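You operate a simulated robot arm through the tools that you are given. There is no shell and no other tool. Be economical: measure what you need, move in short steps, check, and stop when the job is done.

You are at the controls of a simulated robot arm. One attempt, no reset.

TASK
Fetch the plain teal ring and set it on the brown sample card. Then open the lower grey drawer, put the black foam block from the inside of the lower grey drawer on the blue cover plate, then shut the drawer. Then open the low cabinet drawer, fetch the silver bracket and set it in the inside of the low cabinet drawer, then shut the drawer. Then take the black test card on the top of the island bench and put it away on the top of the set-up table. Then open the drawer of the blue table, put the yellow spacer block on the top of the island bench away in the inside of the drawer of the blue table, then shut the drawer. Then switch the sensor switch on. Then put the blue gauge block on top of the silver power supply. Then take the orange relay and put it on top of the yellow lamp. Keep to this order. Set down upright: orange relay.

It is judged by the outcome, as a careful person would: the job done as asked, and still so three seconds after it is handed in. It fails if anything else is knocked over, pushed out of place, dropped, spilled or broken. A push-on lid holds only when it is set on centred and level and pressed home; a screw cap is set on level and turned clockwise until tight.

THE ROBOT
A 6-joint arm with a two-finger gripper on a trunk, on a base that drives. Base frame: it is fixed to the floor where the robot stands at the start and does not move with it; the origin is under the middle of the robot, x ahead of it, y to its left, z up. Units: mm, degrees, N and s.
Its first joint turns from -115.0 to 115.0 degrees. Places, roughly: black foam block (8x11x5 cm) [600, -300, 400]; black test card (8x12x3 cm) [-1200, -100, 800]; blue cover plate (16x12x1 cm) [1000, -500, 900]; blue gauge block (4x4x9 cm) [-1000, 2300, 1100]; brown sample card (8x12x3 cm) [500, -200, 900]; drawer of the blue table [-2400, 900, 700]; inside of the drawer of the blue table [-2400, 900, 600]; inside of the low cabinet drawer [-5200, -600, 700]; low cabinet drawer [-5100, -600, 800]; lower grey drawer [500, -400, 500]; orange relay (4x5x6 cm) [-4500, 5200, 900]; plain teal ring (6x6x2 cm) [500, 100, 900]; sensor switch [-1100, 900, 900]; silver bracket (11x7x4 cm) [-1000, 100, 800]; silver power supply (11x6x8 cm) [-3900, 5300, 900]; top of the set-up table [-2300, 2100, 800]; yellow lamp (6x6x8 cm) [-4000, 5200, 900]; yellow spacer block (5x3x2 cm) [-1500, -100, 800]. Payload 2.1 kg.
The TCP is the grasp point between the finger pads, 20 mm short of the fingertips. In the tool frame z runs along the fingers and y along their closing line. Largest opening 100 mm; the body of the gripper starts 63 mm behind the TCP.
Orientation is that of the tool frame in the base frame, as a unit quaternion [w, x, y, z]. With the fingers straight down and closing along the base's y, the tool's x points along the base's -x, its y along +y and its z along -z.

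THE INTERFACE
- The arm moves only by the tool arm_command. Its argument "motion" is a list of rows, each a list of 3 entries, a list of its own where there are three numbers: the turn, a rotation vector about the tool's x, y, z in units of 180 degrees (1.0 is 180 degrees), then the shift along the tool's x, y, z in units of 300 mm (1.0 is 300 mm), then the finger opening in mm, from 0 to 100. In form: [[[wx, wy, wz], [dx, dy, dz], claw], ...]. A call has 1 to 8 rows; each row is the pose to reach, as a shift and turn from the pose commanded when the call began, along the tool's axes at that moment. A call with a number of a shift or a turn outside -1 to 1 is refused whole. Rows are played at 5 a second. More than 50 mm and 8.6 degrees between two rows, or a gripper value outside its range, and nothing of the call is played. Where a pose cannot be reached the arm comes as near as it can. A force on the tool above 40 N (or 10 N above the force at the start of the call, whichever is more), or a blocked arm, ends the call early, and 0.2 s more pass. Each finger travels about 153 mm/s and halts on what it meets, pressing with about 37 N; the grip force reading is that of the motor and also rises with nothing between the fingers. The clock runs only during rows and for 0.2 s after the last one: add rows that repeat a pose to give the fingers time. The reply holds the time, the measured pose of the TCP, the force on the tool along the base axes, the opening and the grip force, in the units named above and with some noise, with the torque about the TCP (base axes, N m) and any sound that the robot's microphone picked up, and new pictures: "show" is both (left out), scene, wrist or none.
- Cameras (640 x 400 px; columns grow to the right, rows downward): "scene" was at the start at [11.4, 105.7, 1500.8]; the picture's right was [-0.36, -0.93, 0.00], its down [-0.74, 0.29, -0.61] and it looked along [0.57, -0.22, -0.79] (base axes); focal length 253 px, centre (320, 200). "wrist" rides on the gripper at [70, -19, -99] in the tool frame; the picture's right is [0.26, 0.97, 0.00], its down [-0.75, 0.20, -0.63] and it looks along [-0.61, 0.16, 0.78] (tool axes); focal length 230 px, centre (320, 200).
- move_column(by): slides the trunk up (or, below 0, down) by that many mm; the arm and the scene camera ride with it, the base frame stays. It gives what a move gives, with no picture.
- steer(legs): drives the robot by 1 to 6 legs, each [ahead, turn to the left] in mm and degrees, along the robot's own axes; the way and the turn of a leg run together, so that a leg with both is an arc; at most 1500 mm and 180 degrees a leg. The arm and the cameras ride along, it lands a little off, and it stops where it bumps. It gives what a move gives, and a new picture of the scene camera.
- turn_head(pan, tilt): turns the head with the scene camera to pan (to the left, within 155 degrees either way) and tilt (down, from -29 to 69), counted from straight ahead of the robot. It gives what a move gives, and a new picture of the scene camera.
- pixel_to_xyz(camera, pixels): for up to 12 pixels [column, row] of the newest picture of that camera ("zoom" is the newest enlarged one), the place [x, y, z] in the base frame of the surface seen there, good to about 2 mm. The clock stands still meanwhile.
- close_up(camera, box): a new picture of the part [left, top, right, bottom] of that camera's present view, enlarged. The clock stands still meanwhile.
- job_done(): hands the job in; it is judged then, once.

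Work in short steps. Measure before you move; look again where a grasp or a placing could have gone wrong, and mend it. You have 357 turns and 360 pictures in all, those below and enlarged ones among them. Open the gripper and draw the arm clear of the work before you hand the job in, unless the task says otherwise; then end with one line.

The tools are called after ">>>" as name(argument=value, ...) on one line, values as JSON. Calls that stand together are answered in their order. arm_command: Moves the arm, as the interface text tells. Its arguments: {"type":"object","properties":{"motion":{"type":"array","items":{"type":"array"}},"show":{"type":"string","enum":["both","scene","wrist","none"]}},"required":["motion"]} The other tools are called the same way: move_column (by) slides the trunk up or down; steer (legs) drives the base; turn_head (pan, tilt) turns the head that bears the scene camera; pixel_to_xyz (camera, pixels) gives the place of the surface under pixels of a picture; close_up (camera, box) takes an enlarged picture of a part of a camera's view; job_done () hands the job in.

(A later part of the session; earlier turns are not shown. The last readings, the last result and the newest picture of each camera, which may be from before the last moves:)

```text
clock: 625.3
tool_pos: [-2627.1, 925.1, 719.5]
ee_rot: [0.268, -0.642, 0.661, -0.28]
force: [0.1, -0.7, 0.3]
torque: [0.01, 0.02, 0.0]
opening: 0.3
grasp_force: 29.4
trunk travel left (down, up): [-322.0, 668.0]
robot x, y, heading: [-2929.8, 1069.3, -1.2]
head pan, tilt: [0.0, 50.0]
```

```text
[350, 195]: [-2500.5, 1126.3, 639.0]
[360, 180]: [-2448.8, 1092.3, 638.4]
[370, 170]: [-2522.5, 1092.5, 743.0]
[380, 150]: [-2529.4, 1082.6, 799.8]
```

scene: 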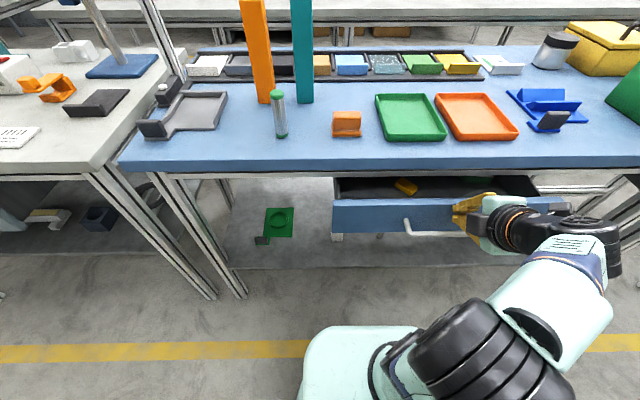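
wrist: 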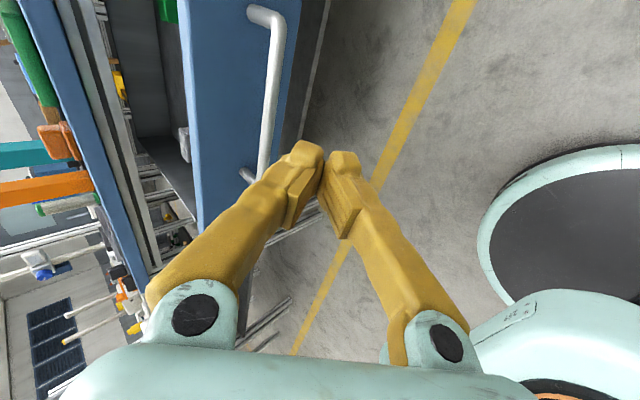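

The face is at about x -2612 and needs to reach -2570. I'll push 43 mm more.

>>> steer(legs=[[43, 0]])

>>> close_up(camera="scene", box=[310, 150, 590, 260])

>>> pixel_to_xyz(camera="scene", pixels=[[350, 225], [380, 220], [360, 210], [350, 200]])

```text
clock: 626.3
tool_pos: [-2591.4, 924.0, 719.5]
ee_rot: [0.266, -0.645, 0.66, -0.279]
force: [-6.8, 1.4, 3.4]
torque: [0.05, -0.05, 0.1]
opening: 0.0
grasp_force: 29.3
trunk travel left (down, up): [-322.0, 668.0]
robot x, y, heading: [-2891.0, 1066.6, -1.6]
head pan, tilt: [0.0, 50.0]
stopped in leg 1: the force on the tool passed its limit at 84 N (the readings are from after the stop); the commanded pose is now the measured one
```

scene: 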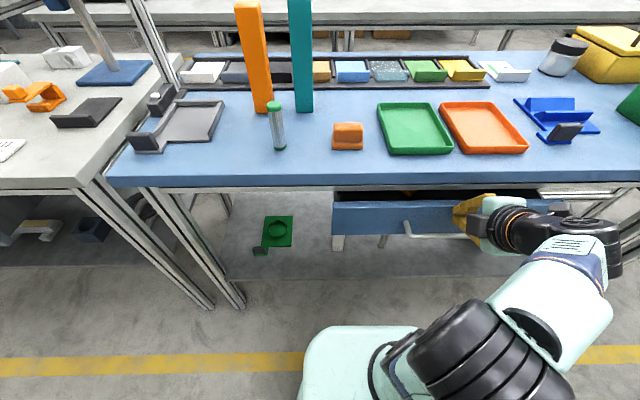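

```text
2.29 times, centred on (450, 205) of scene
```

zoom: 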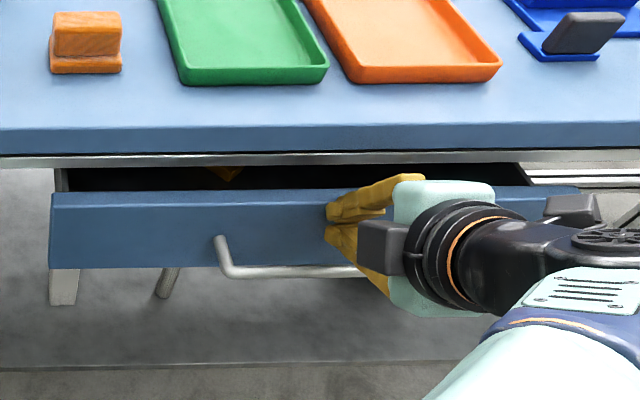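

```text
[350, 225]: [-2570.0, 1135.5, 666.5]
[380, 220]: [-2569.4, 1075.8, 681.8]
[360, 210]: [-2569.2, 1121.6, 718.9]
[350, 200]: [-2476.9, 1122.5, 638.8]
```

The drawer is back at its closed position (face x -2570, stopped hard at the end). Next is the sensor switch on the bench's east side. I'll back off, point the tool down, and drive around.

>>> steer(legs=[[-320, 0]])

>>> move_column(by=400)

>>> arm_command(motion=[[[-0.042, 0, 0], [0, 0, 0], 0], [[-0.084, 0, 0], [0, 0, 0], 0], [[-0.126, 0, 0], [0, 0, 0], 0], [[-0.168, 0, 0], [0, 0, 0], 0], [[-0.21, 0, 0], [0, 0, 0], 0], [[-0.25, 0, 0], [0, 0, 0], 0], [[-0.25, 0, 0], [0, 0, 0], 0]], show="none")

>>> steer(legs=[[0, -88.5], [1500, 0], [570, 0], [0, 90], [1500, 0], [1450, 0]])

>>> steer(legs=[[0, 90], [1500, 0], [400, 0], [0, 90]])

>>> turn_head(pan=0, tilt=40)

```text
clock: 628.4
tool_pos: [-2909.7, 931.4, 719.9]
ee_rot: [0.264, -0.644, 0.662, -0.279]
force: [0.6, -0.2, 0.2]
torque: [-0.02, -0.03, 0.03]
opening: 0.2
grasp_force: 29.4
trunk travel left (down, up): [-322.0, 668.0]
robot x, y, heading: [-3209.2, 1077.5, -1.9]
head pan, tilt: [0.0, 50.0]
```

scene: 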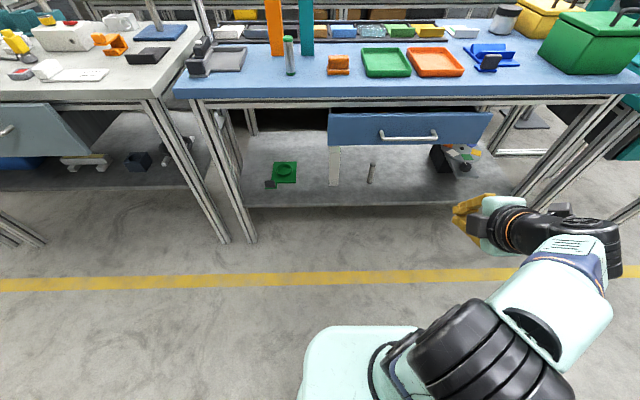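

```text
clock: 632.2
tool_pos: [-2908.8, 931.4, 1119.4]
ee_rot: [0.264, -0.644, 0.662, -0.278]
force: [-0.1, 0.9, 0.1]
torque: [0.02, -0.02, 0.0]
opening: 0.0
grasp_force: 29.0
trunk travel left (down, up): [-722.0, 268.0]
robot x, y, heading: [-3210.5, 1078.3, -1.5]
head pan, tilt: [0.0, 50.0]
```

```text
clock: 633.9
tool_pos: [-2911.2, 932.9, 1119.3]
ee_rot: [-0.003, -0.696, 0.718, -0.004]
force: [0.5, 0.5, -0.1]
torque: [-0.03, 0.01, -0.01]
opening: 0.0
grasp_force: 29.3
trunk travel left (down, up): [-722.0, 268.0]
robot x, y, heading: [-3214.3, 1075.1, -1.8]
head pan, tilt: [0.0, 50.0]
```

```text
clock: 665.5
tool_pos: [45.8, -1121.2, 1118.2]
ee_rot: [0.001, 0.708, -0.706, 0.004]
force: [0.6, 0.1, -0.5]
torque: [0.02, 0.0, 0.0]
opening: 0.1
grasp_force: 29.7
trunk travel left (down, up): [-722.0, 268.0]
robot x, y, heading: [-261.2, -980.8, 0.4]
head pan, tilt: [0.0, 50.0]
```

scene: 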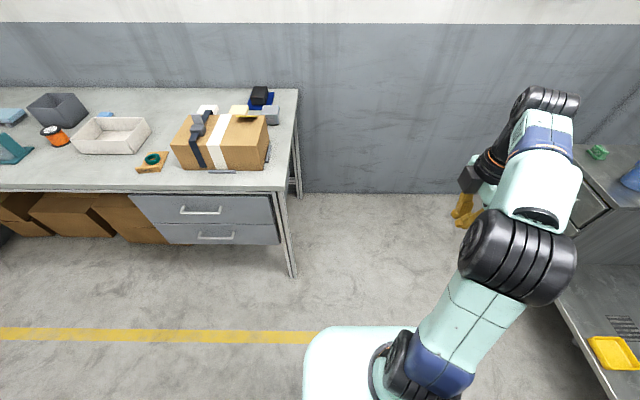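

```text
clock: 682.5
tool_pos: [-637.3, 1024.0, 1118.8]
ee_rot: [-0.004, 0.704, 0.71, 0.001]
force: [0.4, -0.2, 0.2]
torque: [-0.03, -0.01, -0.02]
opening: 0.0
grasp_force: 29.3
trunk travel left (down, up): [-722.0, 268.0]
robot x, y, heading: [-331.3, 889.0, -179.4]
head pan, tilt: [0.0, 50.0]
```

scene: 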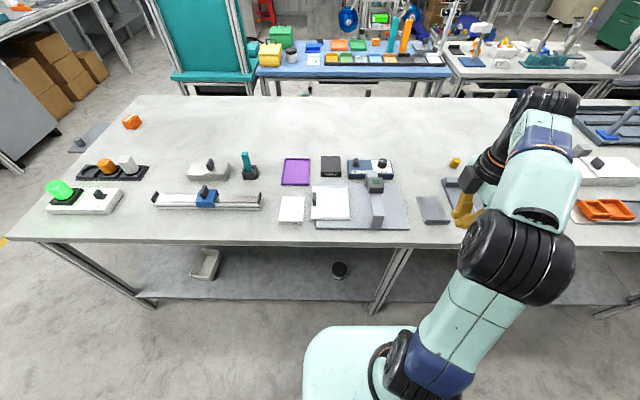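

```text
clock: 683.2
tool_pos: [-638.1, 1024.9, 1119.0]
ee_rot: [-0.004, 0.703, 0.711, 0.002]
force: [0.3, 0.1, 0.0]
torque: [0.04, 0.01, -0.03]
opening: 0.2
grasp_force: 29.0
trunk travel left (down, up): [-722.0, 268.0]
robot x, y, heading: [-328.8, 887.8, -179.8]
head pan, tilt: [0.0, 40.0]
```

scene: 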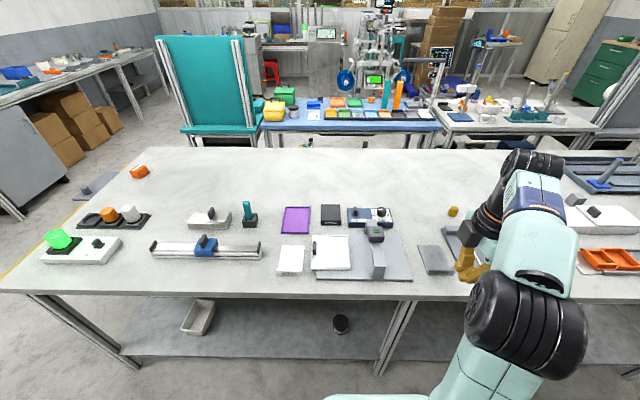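

The blue box near (370,215) is likely the sensor switch. I'll zoom in.

>>> close_up(camera="scene", box=[330, 195, 410, 245])

>>> pixel_to_xyz(camera="zoom", pixels=[[200, 130], [270, 140], [400, 110], [430, 150], [300, 190], [470, 200], [360, 290], [150, 120]])

```text
8.00 times, centred on (370, 220) of scene
```

zoom: 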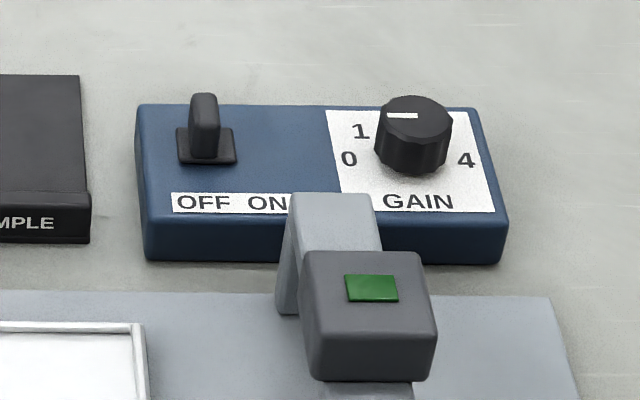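

```text
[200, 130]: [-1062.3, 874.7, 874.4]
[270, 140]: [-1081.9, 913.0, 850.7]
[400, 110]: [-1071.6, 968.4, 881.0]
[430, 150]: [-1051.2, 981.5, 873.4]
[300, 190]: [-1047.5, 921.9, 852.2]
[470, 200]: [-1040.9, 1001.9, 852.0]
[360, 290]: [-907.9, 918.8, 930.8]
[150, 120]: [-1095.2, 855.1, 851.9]
```

The lever is labelled OFF/ON and sits at the OFF (left) side, near (-1066,875), top z≈885. Reach matters here, so I'll check the lower shelf's front edge and the bench edge.

>>> pixel_to_xyz(camera="scene", pixels=[[250, 350], [300, 352], [250, 297], [130, 365], [400, 330], [375, 370], [376, 236], [385, 270], [360, 275], [413, 270]])

>>> close_up(camera="scene", box=[280, 190, 480, 300])

```text
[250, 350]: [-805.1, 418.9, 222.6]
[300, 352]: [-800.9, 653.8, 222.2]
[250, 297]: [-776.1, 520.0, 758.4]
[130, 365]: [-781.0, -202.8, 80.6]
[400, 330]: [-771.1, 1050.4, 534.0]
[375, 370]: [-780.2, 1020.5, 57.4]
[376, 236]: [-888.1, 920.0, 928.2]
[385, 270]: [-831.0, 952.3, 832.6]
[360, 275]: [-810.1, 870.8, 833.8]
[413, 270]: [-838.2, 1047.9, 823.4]
```

```text
3.20 times, centred on (380, 245) of scene
```

zoom: 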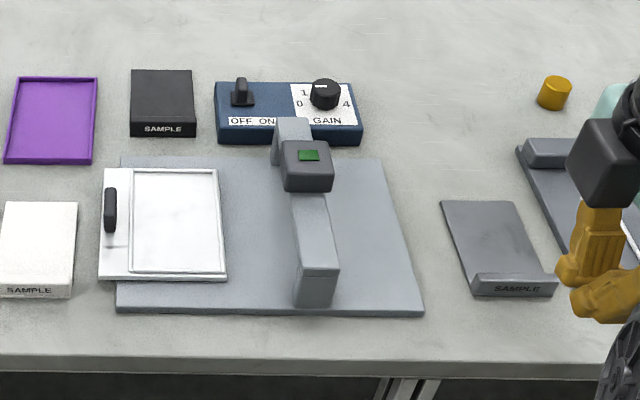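

The shelf blocks driving deeper, so I'll reach over with the tool tilted 45° forward. First I'll drive to the bench edge, then tilt.

>>> steer(legs=[[0, 7.6], [277, 0], [0, -7.8]])

>>> arm_command(motion=[[[0.042, 0, 0], [0, 0, 0], 0], [[0.084, 0, 0], [0, 0, 0], 0], [[0.126, 0, 0], [0, 0, 0], 0], [[0.168, 0, 0], [0, 0, 0], 0], [[0.21, 0, 0], [0, 0, 0], 0], [[0.25, 0, 0], [0, 0, 0], 0], [[0.25, 0, 0], [0, 0, 0], 0]], show="both")

```text
clock: 686.4
tool_pos: [-911.1, 986.8, 1118.7]
ee_rot: [-0.005, 0.706, 0.709, 0.002]
force: [0.1, 0.7, -0.5]
torque: [-0.01, 0.02, 0.0]
opening: 0.0
grasp_force: 29.4
trunk travel left (down, up): [-722.0, 268.0]
robot x, y, heading: [-604.1, 854.4, -179.8]
head pan, tilt: [0.0, 40.0]
```

scene: 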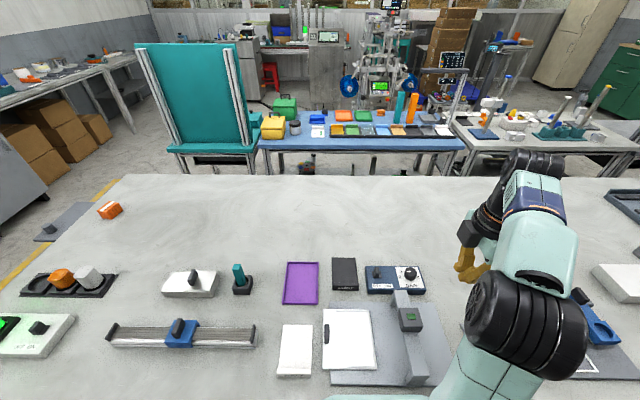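

```text
clock: 688.0
tool_pos: [-909.7, 987.2, 1117.8]
ee_rot: [-0.274, 0.65, 0.656, -0.269]
force: [0.0, -0.3, 0.4]
torque: [0.02, -0.03, -0.04]
opening: 0.0
grasp_force: 29.6
trunk travel left (down, up): [-722.0, 268.0]
robot x, y, heading: [-606.4, 854.4, -179.5]
head pan, tilt: [0.0, 40.0]
```

scene: 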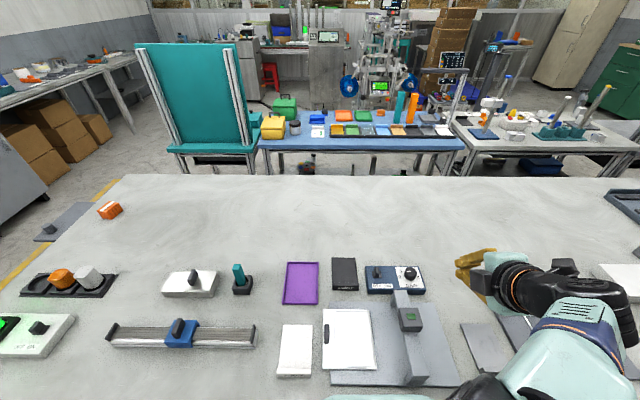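
wrist: 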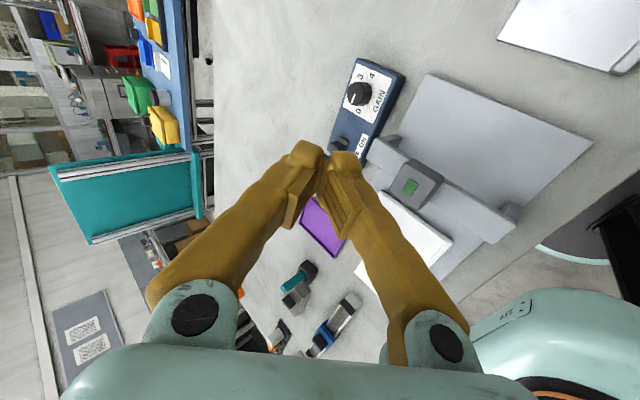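

Tilt reached. From this nearer view I'll zoom in on the lever for precise geometry.

>>> close_up(camera="scene", box=[355, 255, 435, 305])

>>> pixel_to_xyz(camera="zoom", pixels=[[160, 100], [175, 110], [150, 130], [195, 150], [140, 160], [185, 165], [100, 200], [220, 130], [160, 190]])

```text
8.00 times, centred on (395, 280) of scene
```

zoom: 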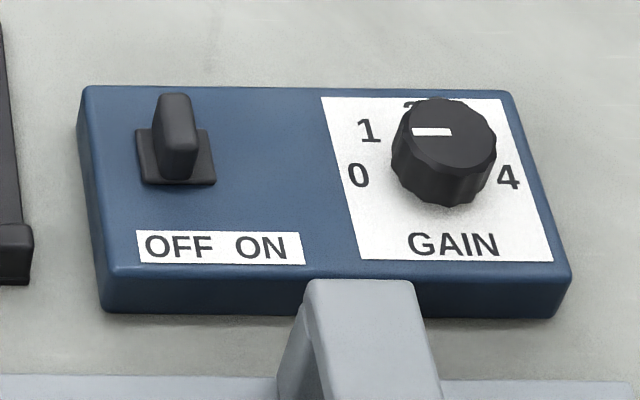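

```text
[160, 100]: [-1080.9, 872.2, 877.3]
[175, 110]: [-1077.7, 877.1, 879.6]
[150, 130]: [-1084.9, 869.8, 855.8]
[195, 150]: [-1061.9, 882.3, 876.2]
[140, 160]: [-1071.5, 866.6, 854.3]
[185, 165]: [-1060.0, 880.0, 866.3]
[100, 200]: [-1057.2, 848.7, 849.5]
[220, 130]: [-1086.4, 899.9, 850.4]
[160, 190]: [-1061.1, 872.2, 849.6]
```

The lever is about 12 mm wide (y 872–883), rising to z≈879, at OFF. I'll bring the closed fingertips to its left side, first at a safe height.

>>> arm_command(motion=[[[0, 0, 0], [-0.085, 0.005, 0.12], 0], [[0, 0, 0], [-0.17, 0.01, 0.24], 0], [[0, 0, 0], [-0.255, 0.016, 0.36], 0], [[0, 0, 0], [-0.34, 0.022, 0.48], 0], [[0, 0, 0], [-0.425, 0.028, 0.6], 0], [[0, 0, 0], [-0.507, 0.033, 0.712], 0], [[0, 0, 0], [-0.507, 0.033, 0.712], 0]], show="both")

```text
clock: 689.6
tool_pos: [-1057.5, 837.1, 957.1]
ee_rot: [-0.275, 0.655, 0.651, -0.268]
force: [-0.8, -2.5, 0.4]
torque: [0.19, -0.05, -0.14]
opening: 0.2
grasp_force: 29.4
out of reach, approached as far as the arm can: row 3, 4, 5, 6
trunk travel left (down, up): [-722.0, 268.0]
robot x, y, heading: [-605.3, 850.6, -179.6]
head pan, tilt: [0.0, 40.0]
```

scene: 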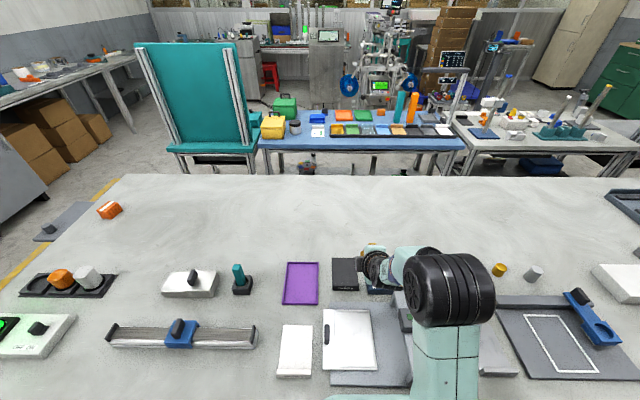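
wrist: 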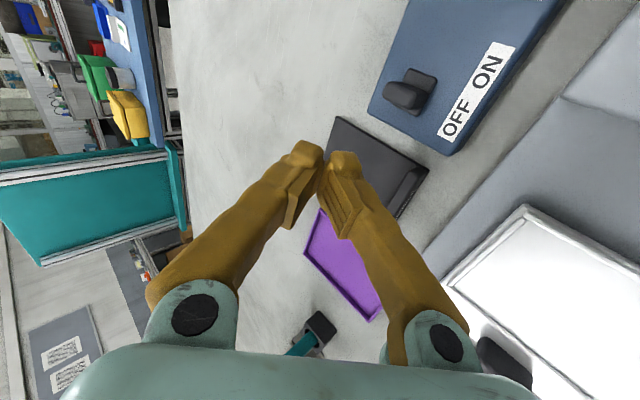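

I'll lower to tip height ≈870, still left of the lever.

>>> arm_command(motion=[[[0, 0, 0], [0, 0.06, 0.055], 0], [[0, 0, 0], [0, 0.12, 0.11], 0], [[0, 0, 0], [0, 0.18, 0.164], 0], [[0, 0, 0], [0, 0.18, 0.164], 0]], show="wrist")

```text
clock: 690.6
tool_pos: [-1050.7, 836.3, 887.8]
ee_rot: [-0.274, 0.65, 0.656, -0.269]
force: [-0.3, 0.2, -0.2]
torque: [0.0, -0.02, 0.01]
opening: 0.0
grasp_force: 28.9
trunk travel left (down, up): [-722.0, 268.0]
robot x, y, heading: [-602.0, 851.1, -179.5]
head pan, tilt: [0.0, 40.0]
```

wrist: 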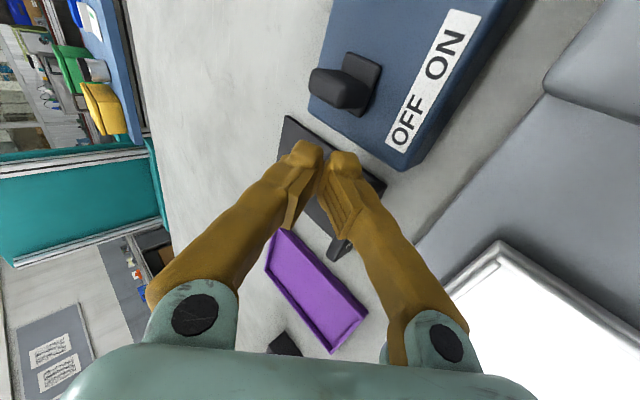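

I'll lower 6 mm more and push toward ON (+y), in steps up to about 36 mm.

>>> arm_command(motion=[[[0, 0, 0], [0, 0.005, 0.024], 0], [[0, 0, 0], [0.06, 0.005, 0.024], 0], [[0, 0, 0], [0.09, 0.005, 0.024], 0], [[0, 0, 0], [0.12, 0.005, 0.024], 0], [[0, 0, 0], [0.12, 0.005, 0.024], 0]], show="both")

```text
clock: 691.8
tool_pos: [-1053.5, 871.4, 882.6]
ee_rot: [-0.274, 0.649, 0.656, -0.27]
force: [0.1, 0.2, -0.1]
torque: [0.0, -0.01, 0.01]
opening: 0.0
grasp_force: 29.4
trunk travel left (down, up): [-722.0, 268.0]
robot x, y, heading: [-605.2, 849.3, -179.9]
head pan, tilt: [0.0, 40.0]
```

scene: 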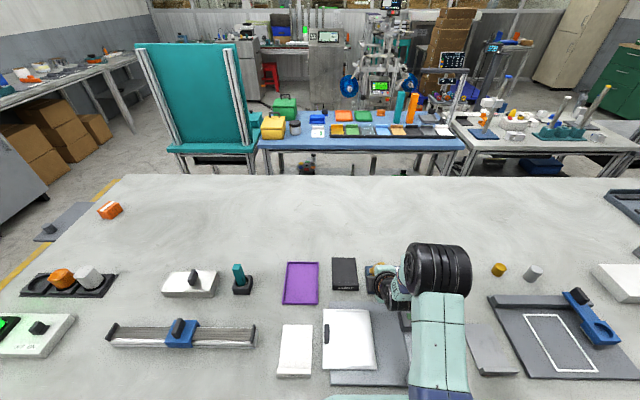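
wrist: 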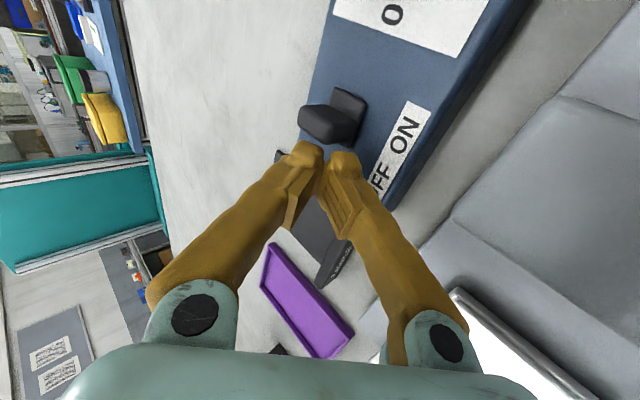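

I'll look closely at the contact to see whether the lever is moving.

>>> close_up(camera="wrist", box=[240, 50, 460, 190])

>>> pixel_to_xyz(camera="zoom", pixels=[[180, 190], [240, 190], [240, 240], [310, 130], [350, 150], [330, 250], [200, 280]])

```text
2.86 times, centred on (350, 120) of wrist
```

zoom: 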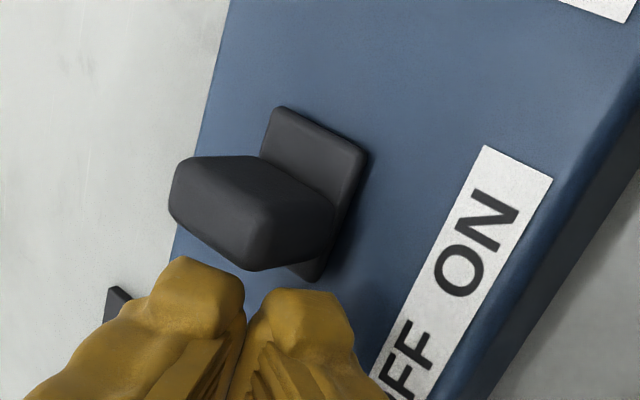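

```text
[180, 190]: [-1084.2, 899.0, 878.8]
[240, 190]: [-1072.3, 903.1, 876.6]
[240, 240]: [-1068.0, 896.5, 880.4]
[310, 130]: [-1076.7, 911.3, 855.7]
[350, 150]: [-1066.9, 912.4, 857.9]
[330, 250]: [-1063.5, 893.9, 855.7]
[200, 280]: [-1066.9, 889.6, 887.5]
```

The lever (a slider) has moved about 24 mm and now sits ahead of the fingertip, opposite ON. I'll push a bit further to make sure it's at its end stop.

>>> arm_command(motion=[[[0, 0, 0], [0.02, 0, 0], 0], [[0, 0, 0], [0.03, 0, 0], 0], [[0, 0, 0], [0.04, 0, 0], 0], [[0, 0, 0], [0.04, 0, 0], 0]], show="none")

>>> close_up(camera="wrist", box=[240, 50, 460, 190])

>>> pixel_to_xyz(camera="zoom", pixels=[[180, 190], [240, 190], [240, 240], [310, 130], [350, 150]])

```text
clock: 692.8
tool_pos: [-1055.1, 877.5, 882.4]
ee_rot: [-0.277, 0.648, 0.657, -0.267]
force: [0.7, -16.2, 2.2]
torque: [-0.04, 0.09, 0.18]
opening: 0.0
grasp_force: 29.2
trunk travel left (down, up): [-722.0, 268.0]
robot x, y, heading: [-603.0, 848.9, -179.7]
head pan, tilt: [0.0, 40.0]
```

```text
2.86 times, centred on (350, 120) of wrist
```

zoom: 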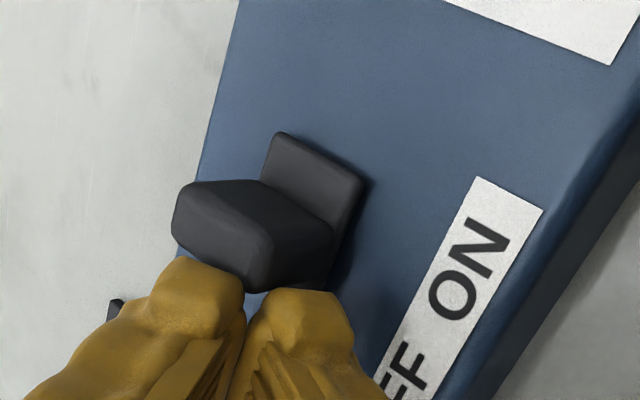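

```text
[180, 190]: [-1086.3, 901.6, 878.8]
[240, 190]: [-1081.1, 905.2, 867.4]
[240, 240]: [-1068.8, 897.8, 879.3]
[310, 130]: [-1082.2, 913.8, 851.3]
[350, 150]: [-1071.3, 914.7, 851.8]
```

It's firmly at its end stop (16 N reaction) on the ON side. I'll retreat and lift clear.

>>> arm_command(motion=[[[0, 0, 0], [-0.05, 0, 0], 0], [[0, 0, 0], [-0.1, 0, 0], 0], [[0, 0, 0], [-0.1, -0.1, -0.1], 0], [[0, 0, 0], [-0.1, -0.2, -0.2], 0], [[0, 0, 0], [-0.05, -0.25, -0.32], 0], [[0, 0, 0], [0.05, -0.25, -0.43], 0], [[0, 0, 0], [0.15, -0.25, -0.54], 0], [[0, 0, 0], [0.15, -0.25, -0.54], 0]], show="scene")

>>> close_up(camera="scene", box=[340, 250, 440, 312])

```text
clock: 694.6
tool_pos: [-993.5, 925.9, 1049.1]
ee_rot: [-0.274, 0.65, 0.655, -0.269]
force: [0.2, 0.0, -0.4]
torque: [-0.01, -0.01, -0.02]
opening: 0.0
grasp_force: 29.7
trunk travel left (down, up): [-722.0, 268.0]
robot x, y, heading: [-608.6, 852.4, -179.7]
head pan, tilt: [0.0, 40.0]
```

scene: 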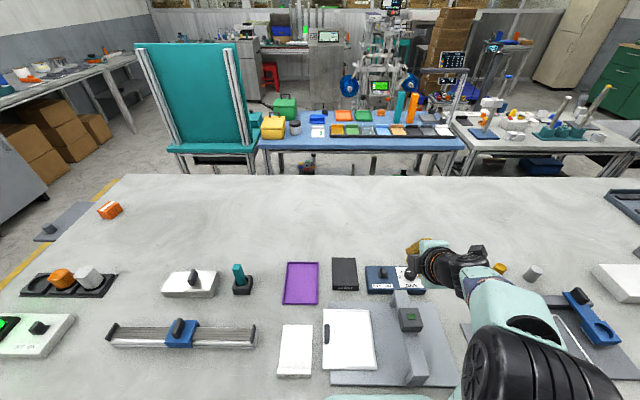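

```text
6.40 times, centred on (390, 281) of scene
```

zoom: 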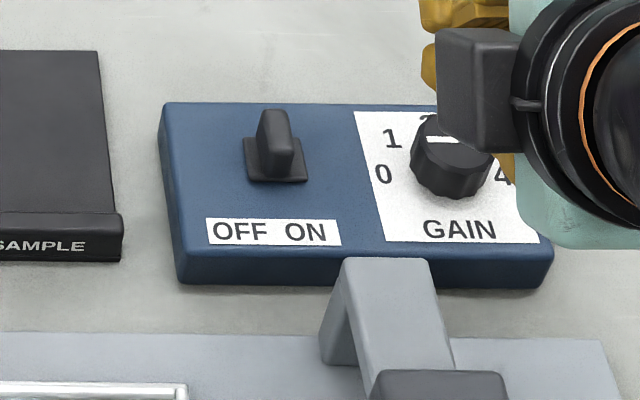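

The lever sits nearer ON, but I want to be sure it's fully over. I'll measure the lever's base and the labels.

>>> pixel_to_xyz(camera="zoom", pixels=[[248, 165], [304, 165], [275, 175], [272, 120], [240, 232], [306, 232], [170, 130], [208, 232], [340, 232], [200, 170]])

```text
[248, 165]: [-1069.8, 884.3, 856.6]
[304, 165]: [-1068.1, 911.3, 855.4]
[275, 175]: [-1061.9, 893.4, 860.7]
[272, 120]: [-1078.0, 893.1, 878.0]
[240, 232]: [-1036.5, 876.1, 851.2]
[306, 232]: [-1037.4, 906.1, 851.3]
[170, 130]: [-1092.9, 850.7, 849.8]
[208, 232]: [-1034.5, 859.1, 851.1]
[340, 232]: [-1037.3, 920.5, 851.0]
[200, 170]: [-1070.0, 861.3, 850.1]
```

I'll compare with the other lamp switch on this bench, which is lit (ON): its lever position relative to its OFF/ON label shows what ON looks like.

>>> turn_head(pan=30, tilt=40)

>>> close_up(camera="scene", box=[120, 230, 320, 355])

```text
clock: 695.5
tool_pos: [-993.8, 927.8, 1049.0]
ee_rot: [-0.274, 0.65, 0.655, -0.271]
force: [0.9, -0.2, -0.2]
torque: [0.0, -0.01, -0.01]
opening: 0.2
grasp_force: 29.5
trunk travel left (down, up): [-722.0, 268.0]
robot x, y, heading: [-605.8, 851.4, -179.8]
head pan, tilt: [30.0, 40.0]
```

scene: 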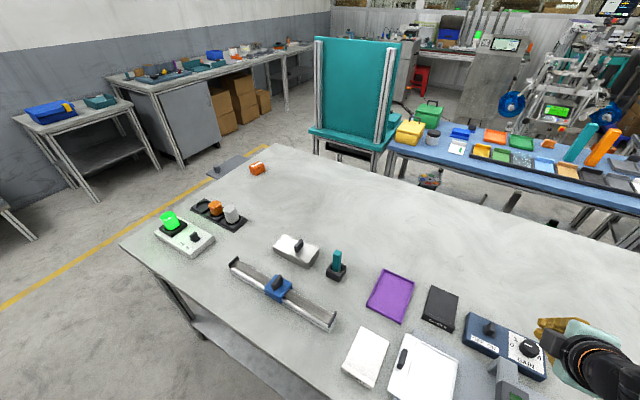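

```text
3.20 times, centred on (220, 292) of scene
```

zoom: 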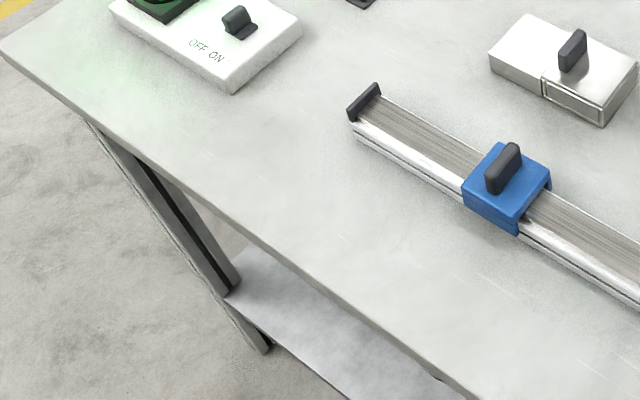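

>>> close_up(camera="scene", box=[150, 205, 220, 260])

>>> pixel_to_xyz(camera="zoom", pixels=[[270, 325], [350, 355], [385, 290], [440, 315], [410, 310], [400, 270]])

```text
7.27 times, centred on (185, 232) of scene
```

zoom: 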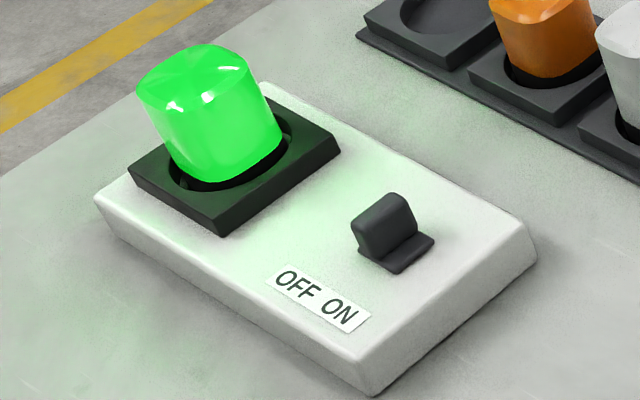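

```text
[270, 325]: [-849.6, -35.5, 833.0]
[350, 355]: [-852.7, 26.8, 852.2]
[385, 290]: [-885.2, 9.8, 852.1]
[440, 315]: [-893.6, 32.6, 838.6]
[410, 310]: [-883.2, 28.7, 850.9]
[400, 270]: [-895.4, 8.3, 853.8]
```

On the lit switch the lever sits at ~71% of the way from OFF to ON; mine is now at ~73%, so it's ON. Next is the blue gauge block. I'll back off, point the tool down, and head north along the aisle.

>>> steer(legs=[[-330, 0]])

>>> arm_command(motion=[[[-0.042, 0, 0], [0, -0.02, -0.06], 0], [[-0.084, 0, 0], [0, -0.04, -0.12], 40], [[-0.126, 0, 0], [0, -0.06, -0.18], 70], [[-0.168, 0, 0], [0, -0.08, -0.24], 70], [[-0.21, 0, 0], [0, -0.08, -0.3], 70], [[-0.25, 0, 0], [0, -0.08, -0.3], 70], [[-0.25, 0, 0], [0, -0.08, -0.3], 70]], show="none")

>>> turn_head(pan=-60, tilt=25)

```text
clock: 697.7
tool_pos: [-663.8, 929.2, 1049.4]
ee_rot: [-0.274, 0.65, 0.655, -0.27]
force: [0.2, -0.1, -0.2]
torque: [0.01, 0.01, -0.01]
opening: 0.3
grasp_force: 29.1
trunk travel left (down, up): [-722.0, 268.0]
robot x, y, heading: [-275.5, 851.1, -179.8]
head pan, tilt: [30.0, 40.0]
```

scene: 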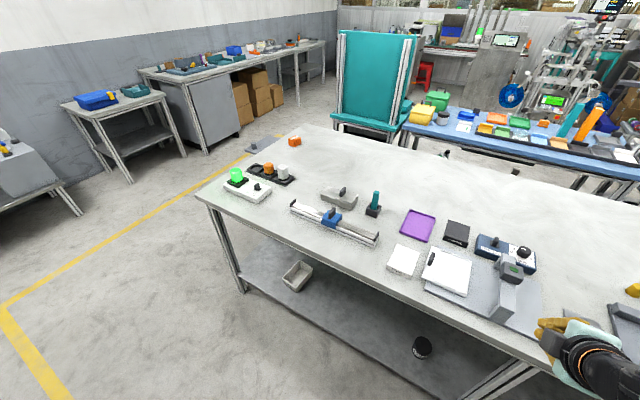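

```text
clock: 699.3
tool_pos: [-610.0, 947.2, 1136.1]
ee_rot: [0.022, 0.697, 0.704, -0.138]
force: [-0.3, -0.5, 0.5]
torque: [0.03, 0.06, 0.01]
opening: 69.9
grasp_force: 0.1
out of reach, approached as far as the arm can: row 1, 2, 3, 4, 5, 6, 7
trunk travel left (down, up): [-722.0, 268.0]
robot x, y, heading: [-270.5, 850.8, -179.6]
head pan, tilt: [30.0, 40.0]
```

```text
clock: 701.0
tool_pos: [-609.8, 947.8, 1135.6]
ee_rot: [0.022, 0.696, 0.704, -0.138]
force: [0.1, -0.5, -0.9]
torque: [0.01, -0.04, 0.0]
opening: 69.9
grasp_force: 0.1
trunk travel left (down, up): [-722.0, 268.0]
robot x, y, heading: [-274.7, 856.4, -179.7]
head pan, tilt: [-60.0, 25.0]
```

scene: 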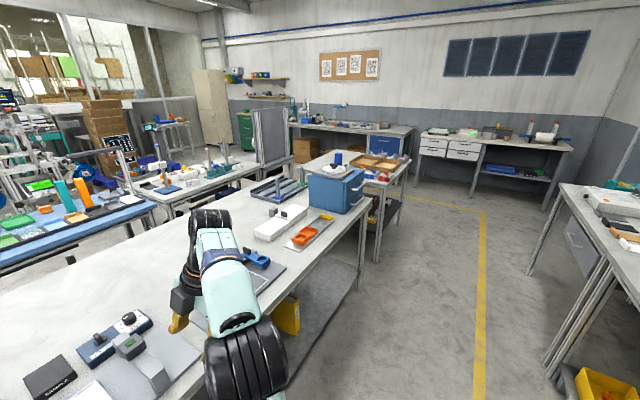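

The wrist ended slightly tilted, near a reach limit. I'll correct it while pulling the arm in and down a little. The gauge block appears near the light-blue box at the bench's north end, scene (337,160).

>>> arm_command(motion=[[[0, 0, 0], [0.07, 0.075, 0.075], 70], [[-0.0264, 0.036, 0], [0.138, 0.147, 0.15], 70], [[-0.0528, 0.0721, 0], [0.138, 0.147, 0.15], 70], [[-0.0528, 0.0721, 0], [0.138, 0.147, 0.15], 70]], show="none")

>>> close_up(camera="scene", box=[240, 130, 440, 260])

>>> pixel_to_xyz(camera="scene", pixels=[[337, 158], [337, 175], [310, 180], [340, 205], [363, 185], [330, 260], [365, 215], [380, 240], [405, 160], [480, 230], [600, 250], [375, 200]])

```text
clock: 702.0
tool_pos: [-577.9, 968.3, 1077.9]
ee_rot: [0.016, 0.696, 0.704, -0.137]
force: [0.3, -0.2, -1.0]
torque: [0.02, 0.0, -0.02]
opening: 69.9
grasp_force: 0.1
out of reach, approached as far as the arm can: row 2, 3, 4
trunk travel left (down, up): [-722.0, 268.0]
robot x, y, heading: [-270.1, 854.9, -179.8]
head pan, tilt: [-60.0, 25.0]
```

```text
3.08 times, centred on (340, 195) of scene
```

zoom: 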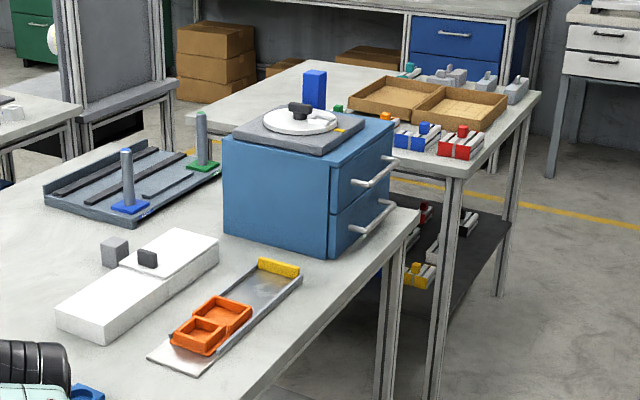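

```text
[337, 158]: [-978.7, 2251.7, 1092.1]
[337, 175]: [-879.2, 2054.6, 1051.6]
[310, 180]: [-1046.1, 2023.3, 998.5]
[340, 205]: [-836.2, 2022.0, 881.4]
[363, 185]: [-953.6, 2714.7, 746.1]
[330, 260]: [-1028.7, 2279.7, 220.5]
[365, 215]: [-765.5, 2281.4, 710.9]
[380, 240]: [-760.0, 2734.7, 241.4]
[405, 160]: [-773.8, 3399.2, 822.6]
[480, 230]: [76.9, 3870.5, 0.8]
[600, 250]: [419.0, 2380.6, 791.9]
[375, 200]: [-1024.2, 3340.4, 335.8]
```

The block (blue, top z≈1100) stands on the light-blue drawer box at (-979,2252). The wrist still has a tilt, so I'll move to the earlier comfortable pose while correcting.

>>> arm_command(motion=[[[0, 0, 0], [0.025, -0.014, -0.09], 70], [[0, 0, 0], [0.05, -0.028, -0.18], 70], [[-0.0264, 0.036, 0], [0.05, -0.028, -0.18], 70], [[-0.0528, 0.0721, 0], [0.05, -0.028, -0.18], 70], [[-0.0528, 0.0721, 0], [0.05, -0.028, -0.18], 70]], show="scene")

```text
clock: 703.2
tool_pos: [-577.3, 994.4, 1128.1]
ee_rot: [0.016, 0.697, 0.703, -0.139]
force: [0.1, -0.2, -0.8]
torque: [0.01, -0.02, 0.03]
opening: 70.0
grasp_force: 0.1
out of reach, approached as far as the arm can: row 3, 4, 5
trunk travel left (down, up): [-722.0, 268.0]
robot x, y, heading: [-273.8, 850.8, -179.8]
head pan, tilt: [-60.0, 25.0]
```

scene: 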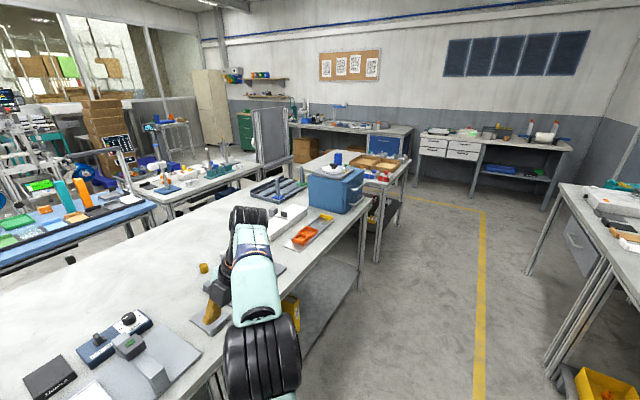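

I'll try turning the wrist about its own axis toward the default orientation (camera side back), which has always been comfortable, then correct the tilt.

>>> arm_command(motion=[[[0, 0, 0.045], [0, 0, 0], 70], [[0, 0, 0.09], [0, 0, 0], 70], [[0, 0, 0.135], [0, 0, 0], 70], [[0, 0, 0.18], [0, 0, 0], 70], [[0, 0, 0.225], [0, 0, 0], 70], [[0, 0, 0.27], [0, 0, 0], 70], [[0, 0, 0.315], [0, 0, 0], 70], [[0, 0, 0.36], [0, 0, 0], 70]], show="none")

```text
clock: 705.0
tool_pos: [-580.7, 995.9, 1127.4]
ee_rot: [0.089, 0.965, 0.22, -0.11]
force: [-0.1, -0.2, 0.4]
torque: [0.01, -0.02, -0.03]
opening: 70.0
grasp_force: 0.0
trunk travel left (down, up): [-722.0, 268.0]
robot x, y, heading: [-277.2, 850.1, -179.7]
head pan, tilt: [-60.0, 25.0]
```

>>> arm_command(motion=[[[0.02, 0.0405, 0], [0, 0, 0], 70], [[0.04, 0.081, 0], [0, 0, 0], 70], [[0.04, 0.081, 0], [0, 0, 0], 70]], show="none")

```text
clock: 705.8
tool_pos: [-579.7, 996.8, 1127.2]
ee_rot: [0.089, 0.965, 0.222, -0.108]
force: [0.3, -0.3, 0.4]
torque: [0.0, -0.03, -0.01]
opening: 69.9
grasp_force: 0.2
out of reach, approached as far as the arm can: row 1, 2, 3
trunk travel left (down, up): [-722.0, 268.0]
robot x, y, heading: [-272.5, 852.7, -179.6]
head pan, tilt: [-60.0, 25.0]
```

I'll lower the arm well within its workspace, where the wrist has more room, then remove the tilt in small steps.

>>> arm_command(motion=[[[0, 0, 0], [0.02, 0.02, 0.12], 70], [[0, 0, 0], [0.04, 0.04, 0.24], 70], [[0, 0, 0], [0.06, 0.06, 0.36], 70], [[0.01, 0.02, 0], [0.06, 0.06, 0.36], 70], [[0.02, 0.04, 0], [0.06, 0.06, 0.36], 70], [[0.03, 0.06, 0], [0.06, 0.06, 0.36], 70], [[0.04, 0.081, 0], [0.06, 0.06, 0.36], 70], [[0.04, 0.081, 0], [0.06, 0.06, 0.36], 70]], show="scene")

```text
clock: 707.6
tool_pos: [-574.1, 963.4, 1020.7]
ee_rot: [0.078, 0.967, 0.221, -0.098]
force: [-0.7, 0.3, 0.0]
torque: [-0.02, 0.03, -0.02]
opening: 70.0
grasp_force: 0.0
out of reach, approached as far as the arm can: row 5, 6, 7, 8
trunk travel left (down, up): [-722.0, 268.0]
robot x, y, heading: [-274.6, 849.1, -179.9]
head pan, tilt: [-60.0, 25.0]
```

scene: 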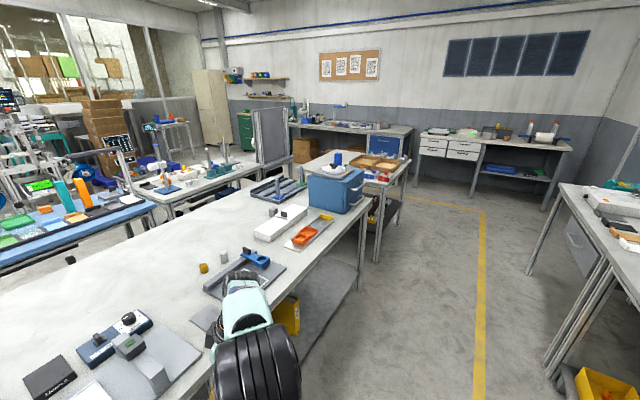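

I'll look at the arm's posture to see which joint is wound up.

>>> turn_head(pan=-20, tilt=55)

```text
clock: 708.6
tool_pos: [-573.6, 963.4, 1021.5]
ee_rot: [0.079, 0.967, 0.22, -0.098]
force: [0.0, 0.1, 0.0]
torque: [-0.04, 0.0, -0.02]
opening: 70.1
grasp_force: 0.0
trunk travel left (down, up): [-722.0, 268.0]
robot x, y, heading: [-276.7, 852.7, -179.6]
head pan, tilt: [-20.0, 55.0]
```

scene: 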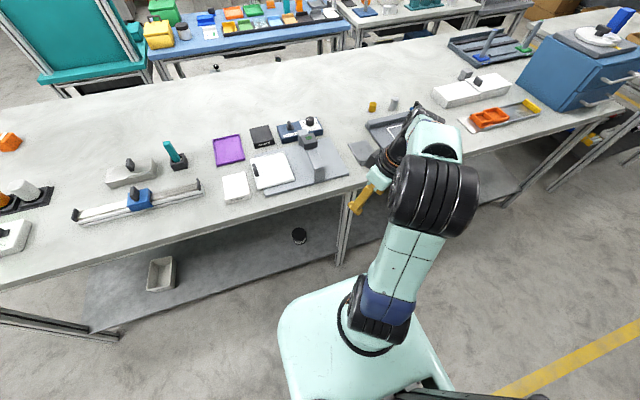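

The wrist seems caught in an awkward branch. I'll go back to the exact 45° tilted pose that was well-behaved, at the comfortable position, and untilt from there.

>>> arm_command(motion=[[[0.0214, -0.0058, -0.0372], [-0.01, -0.008, -0.05], 70], [[0.0428, -0.0116, -0.0744], [-0.02, -0.016, -0.1], 70], [[0.0642, -0.0174, -0.1116], [-0.03, -0.024, -0.15], 70], [[0.0856, -0.0232, -0.1488], [-0.04, -0.03, -0.2], 70], [[0.107, -0.029, -0.186], [-0.05, -0.036, -0.25], 70], [[0.1284, -0.0348, -0.2232], [-0.06, -0.043, -0.3], 70], [[0.1498, -0.0406, -0.2604], [-0.069, -0.05, -0.341], 70], [[0.1712, -0.0464, -0.2976], [-0.069, -0.05, -0.341], 70]], show="none")

>>> arm_command(motion=[[[0.0214, -0.0058, -0.0372], [0, 0, 0], 70], [[0.0428, -0.0116, -0.0744], [0, 0, 0], 70], [[0.0428, -0.0116, -0.0744], [0, 0, 0], 70]], show="scene")

```text
clock: 710.4
tool_pos: [-583.0, 987.2, 1125.3]
ee_rot: [-0.209, 0.742, 0.589, -0.242]
force: [0.6, 0.4, -0.6]
torque: [0.0, 0.02, 0.03]
opening: 69.8
grasp_force: 0.1
trunk travel left (down, up): [-722.0, 268.0]
robot x, y, heading: [-275.6, 853.6, -179.5]
head pan, tilt: [-20.0, 55.0]
```

```text
clock: 711.2
tool_pos: [-583.7, 988.1, 1125.3]
ee_rot: [-0.273, 0.649, 0.657, -0.27]
force: [-0.3, 0.7, 0.8]
torque: [0.0, -0.03, 0.01]
opening: 70.0
grasp_force: 0.0
trunk travel left (down, up): [-722.0, 268.0]
robot x, y, heading: [-271.8, 849.5, -179.4]
head pan, tilt: [-20.0, 55.0]
```

scene: 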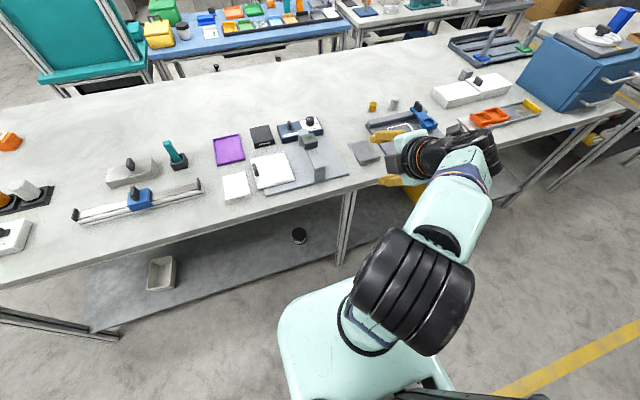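

Exact 45° pose reached. Now I'll untilt here.

>>> arm_command(motion=[[[-0.042, 0, 0], [0, 0, 0], 70], [[-0.084, 0, 0], [0, 0, 0], 70], [[-0.126, 0, 0], [0, 0, 0], 70], [[-0.168, 0, 0], [0, 0, 0], 70], [[-0.21, 0, 0], [0, 0, 0], 70], [[-0.25, 0, 0], [0, 0, 0], 70], [[-0.25, 0, 0], [0, 0, 0], 70]], show="none")

```text
clock: 712.8
tool_pos: [-578.0, 995.5, 1127.1]
ee_rot: [-0.001, 0.696, 0.704, -0.14]
force: [0.8, 0.1, 0.0]
torque: [-0.04, 0.0, -0.03]
opening: 70.3
grasp_force: 0.1
out of reach, approached as far as the arm can: row 3, 4, 5, 6, 7
trunk travel left (down, up): [-722.0, 268.0]
robot x, y, heading: [-270.3, 846.2, -179.9]
head pan, tilt: [-20.0, 55.0]
```

The limit persists at this spot. I'll carry the tool across to the left side of the workspace and try the correction there.

>>> arm_command(motion=[[[0, 0, 0], [-0.127, 0.008, 0.058], 70], [[0, 0, 0], [-0.254, 0.016, 0.116], 70], [[0, 0, 0], [-0.38, 0.024, 0.175], 70], [[0, 0, 0], [-0.507, 0.031, 0.234], 70], [[0, 0, 0], [-0.634, 0.039, 0.293], 70], [[0, 0, 0], [-0.76, 0.047, 0.352], 70], [[-0.032, 0.0313, 0], [-0.76, 0.047, 0.352], 70], [[-0.0638, 0.0626, 0], [-0.76, 0.047, 0.352], 70]], show="scene")

```text
clock: 714.6
tool_pos: [-566.6, 756.8, 1005.5]
ee_rot: [0.082, 0.698, 0.706, -0.084]
force: [0.0, -0.2, -1.0]
torque: [0.02, 0.02, 0.0]
opening: 70.0
grasp_force: 0.2
out of reach, approached as far as the arm can: row 3, 4, 5, 6, 7, 8
trunk travel left (down, up): [-722.0, 268.0]
robot x, y, heading: [-272.7, 852.9, -179.5]
head pan, tilt: [-20.0, 55.0]
```

scene: 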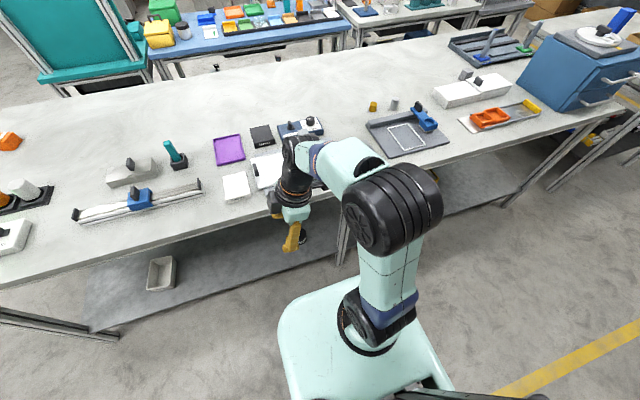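

I'll measure a few points on the arm to understand its plane and which joint is limiting.

>>> pixel_to_xyz(camera="scene", pixels=[[380, 305], [390, 255], [395, 200], [345, 165], [310, 150], [296, 180], [290, 215], [292, 235], [360, 220], [430, 200]])

```text
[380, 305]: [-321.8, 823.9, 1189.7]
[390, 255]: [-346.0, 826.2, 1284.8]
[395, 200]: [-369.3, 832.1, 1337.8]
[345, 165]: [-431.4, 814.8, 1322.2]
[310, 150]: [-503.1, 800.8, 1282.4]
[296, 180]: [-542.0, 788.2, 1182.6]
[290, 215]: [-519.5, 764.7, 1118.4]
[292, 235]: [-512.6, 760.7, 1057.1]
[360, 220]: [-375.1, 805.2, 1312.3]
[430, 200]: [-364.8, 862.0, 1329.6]
```

The wrist appears flipped (forearm roll near its limit). The earlier "forward" sequence passes through the left side, which should unwind it; then I'll tilt down in-plane. First I return to the sequence's start pose with yaw.

>>> arm_command(motion=[[[0, 0, 0.045], [0.097, 0.009, -0.094], 70], [[0, 0, 0.09], [0.194, 0.019, -0.188], 70], [[0, 0, 0.135], [0.291, 0.028, -0.282], 70], [[0, 0, 0.18], [0.388, 0.037, -0.376], 70], [[0, 0, 0.225], [0.485, 0.047, -0.47], 70], [[0, 0, 0.27], [0.582, 0.056, -0.564], 70], [[0, 0, 0.315], [0.679, 0.065, -0.658], 70], [[0, 0, 0.36], [0.776, 0.075, -0.75], 70]], show="none")

>>> arm_command(motion=[[[0, 0, 0.045], [0, 0, 0], 70], [[0, 0, 0.09], [0, 0, 0], 70], [[0, 0, 0.13], [0, 0, 0], 70], [[0, 0, 0.13], [0, 0, 0], 70]], show="none")

```text
clock: 716.4
tool_pos: [-558.8, 1010.6, 1147.2]
ee_rot: [0.138, 0.964, 0.217, -0.066]
force: [-0.1, 0.1, -0.3]
torque: [-0.01, 0.0, 0.04]
opening: 70.2
grasp_force: 0.1
out of reach, approached as far as the arm can: row 2, 3, 4, 5, 6, 7, 8
trunk travel left (down, up): [-722.0, 268.0]
robot x, y, heading: [-277.2, 850.3, -179.6]
head pan, tilt: [-20.0, 55.0]
```

```text
clock: 717.4
tool_pos: [-559.0, 1008.1, 1149.0]
ee_rot: [0.147, 0.988, 0.016, -0.038]
force: [0.5, 0.7, 0.0]
torque: [0.01, -0.01, 0.03]
opening: 69.9
grasp_force: 0.1
trunk travel left (down, up): [-722.0, 268.0]
robot x, y, heading: [-271.9, 850.8, -179.9]
head pan, tilt: [-20.0, 55.0]
```

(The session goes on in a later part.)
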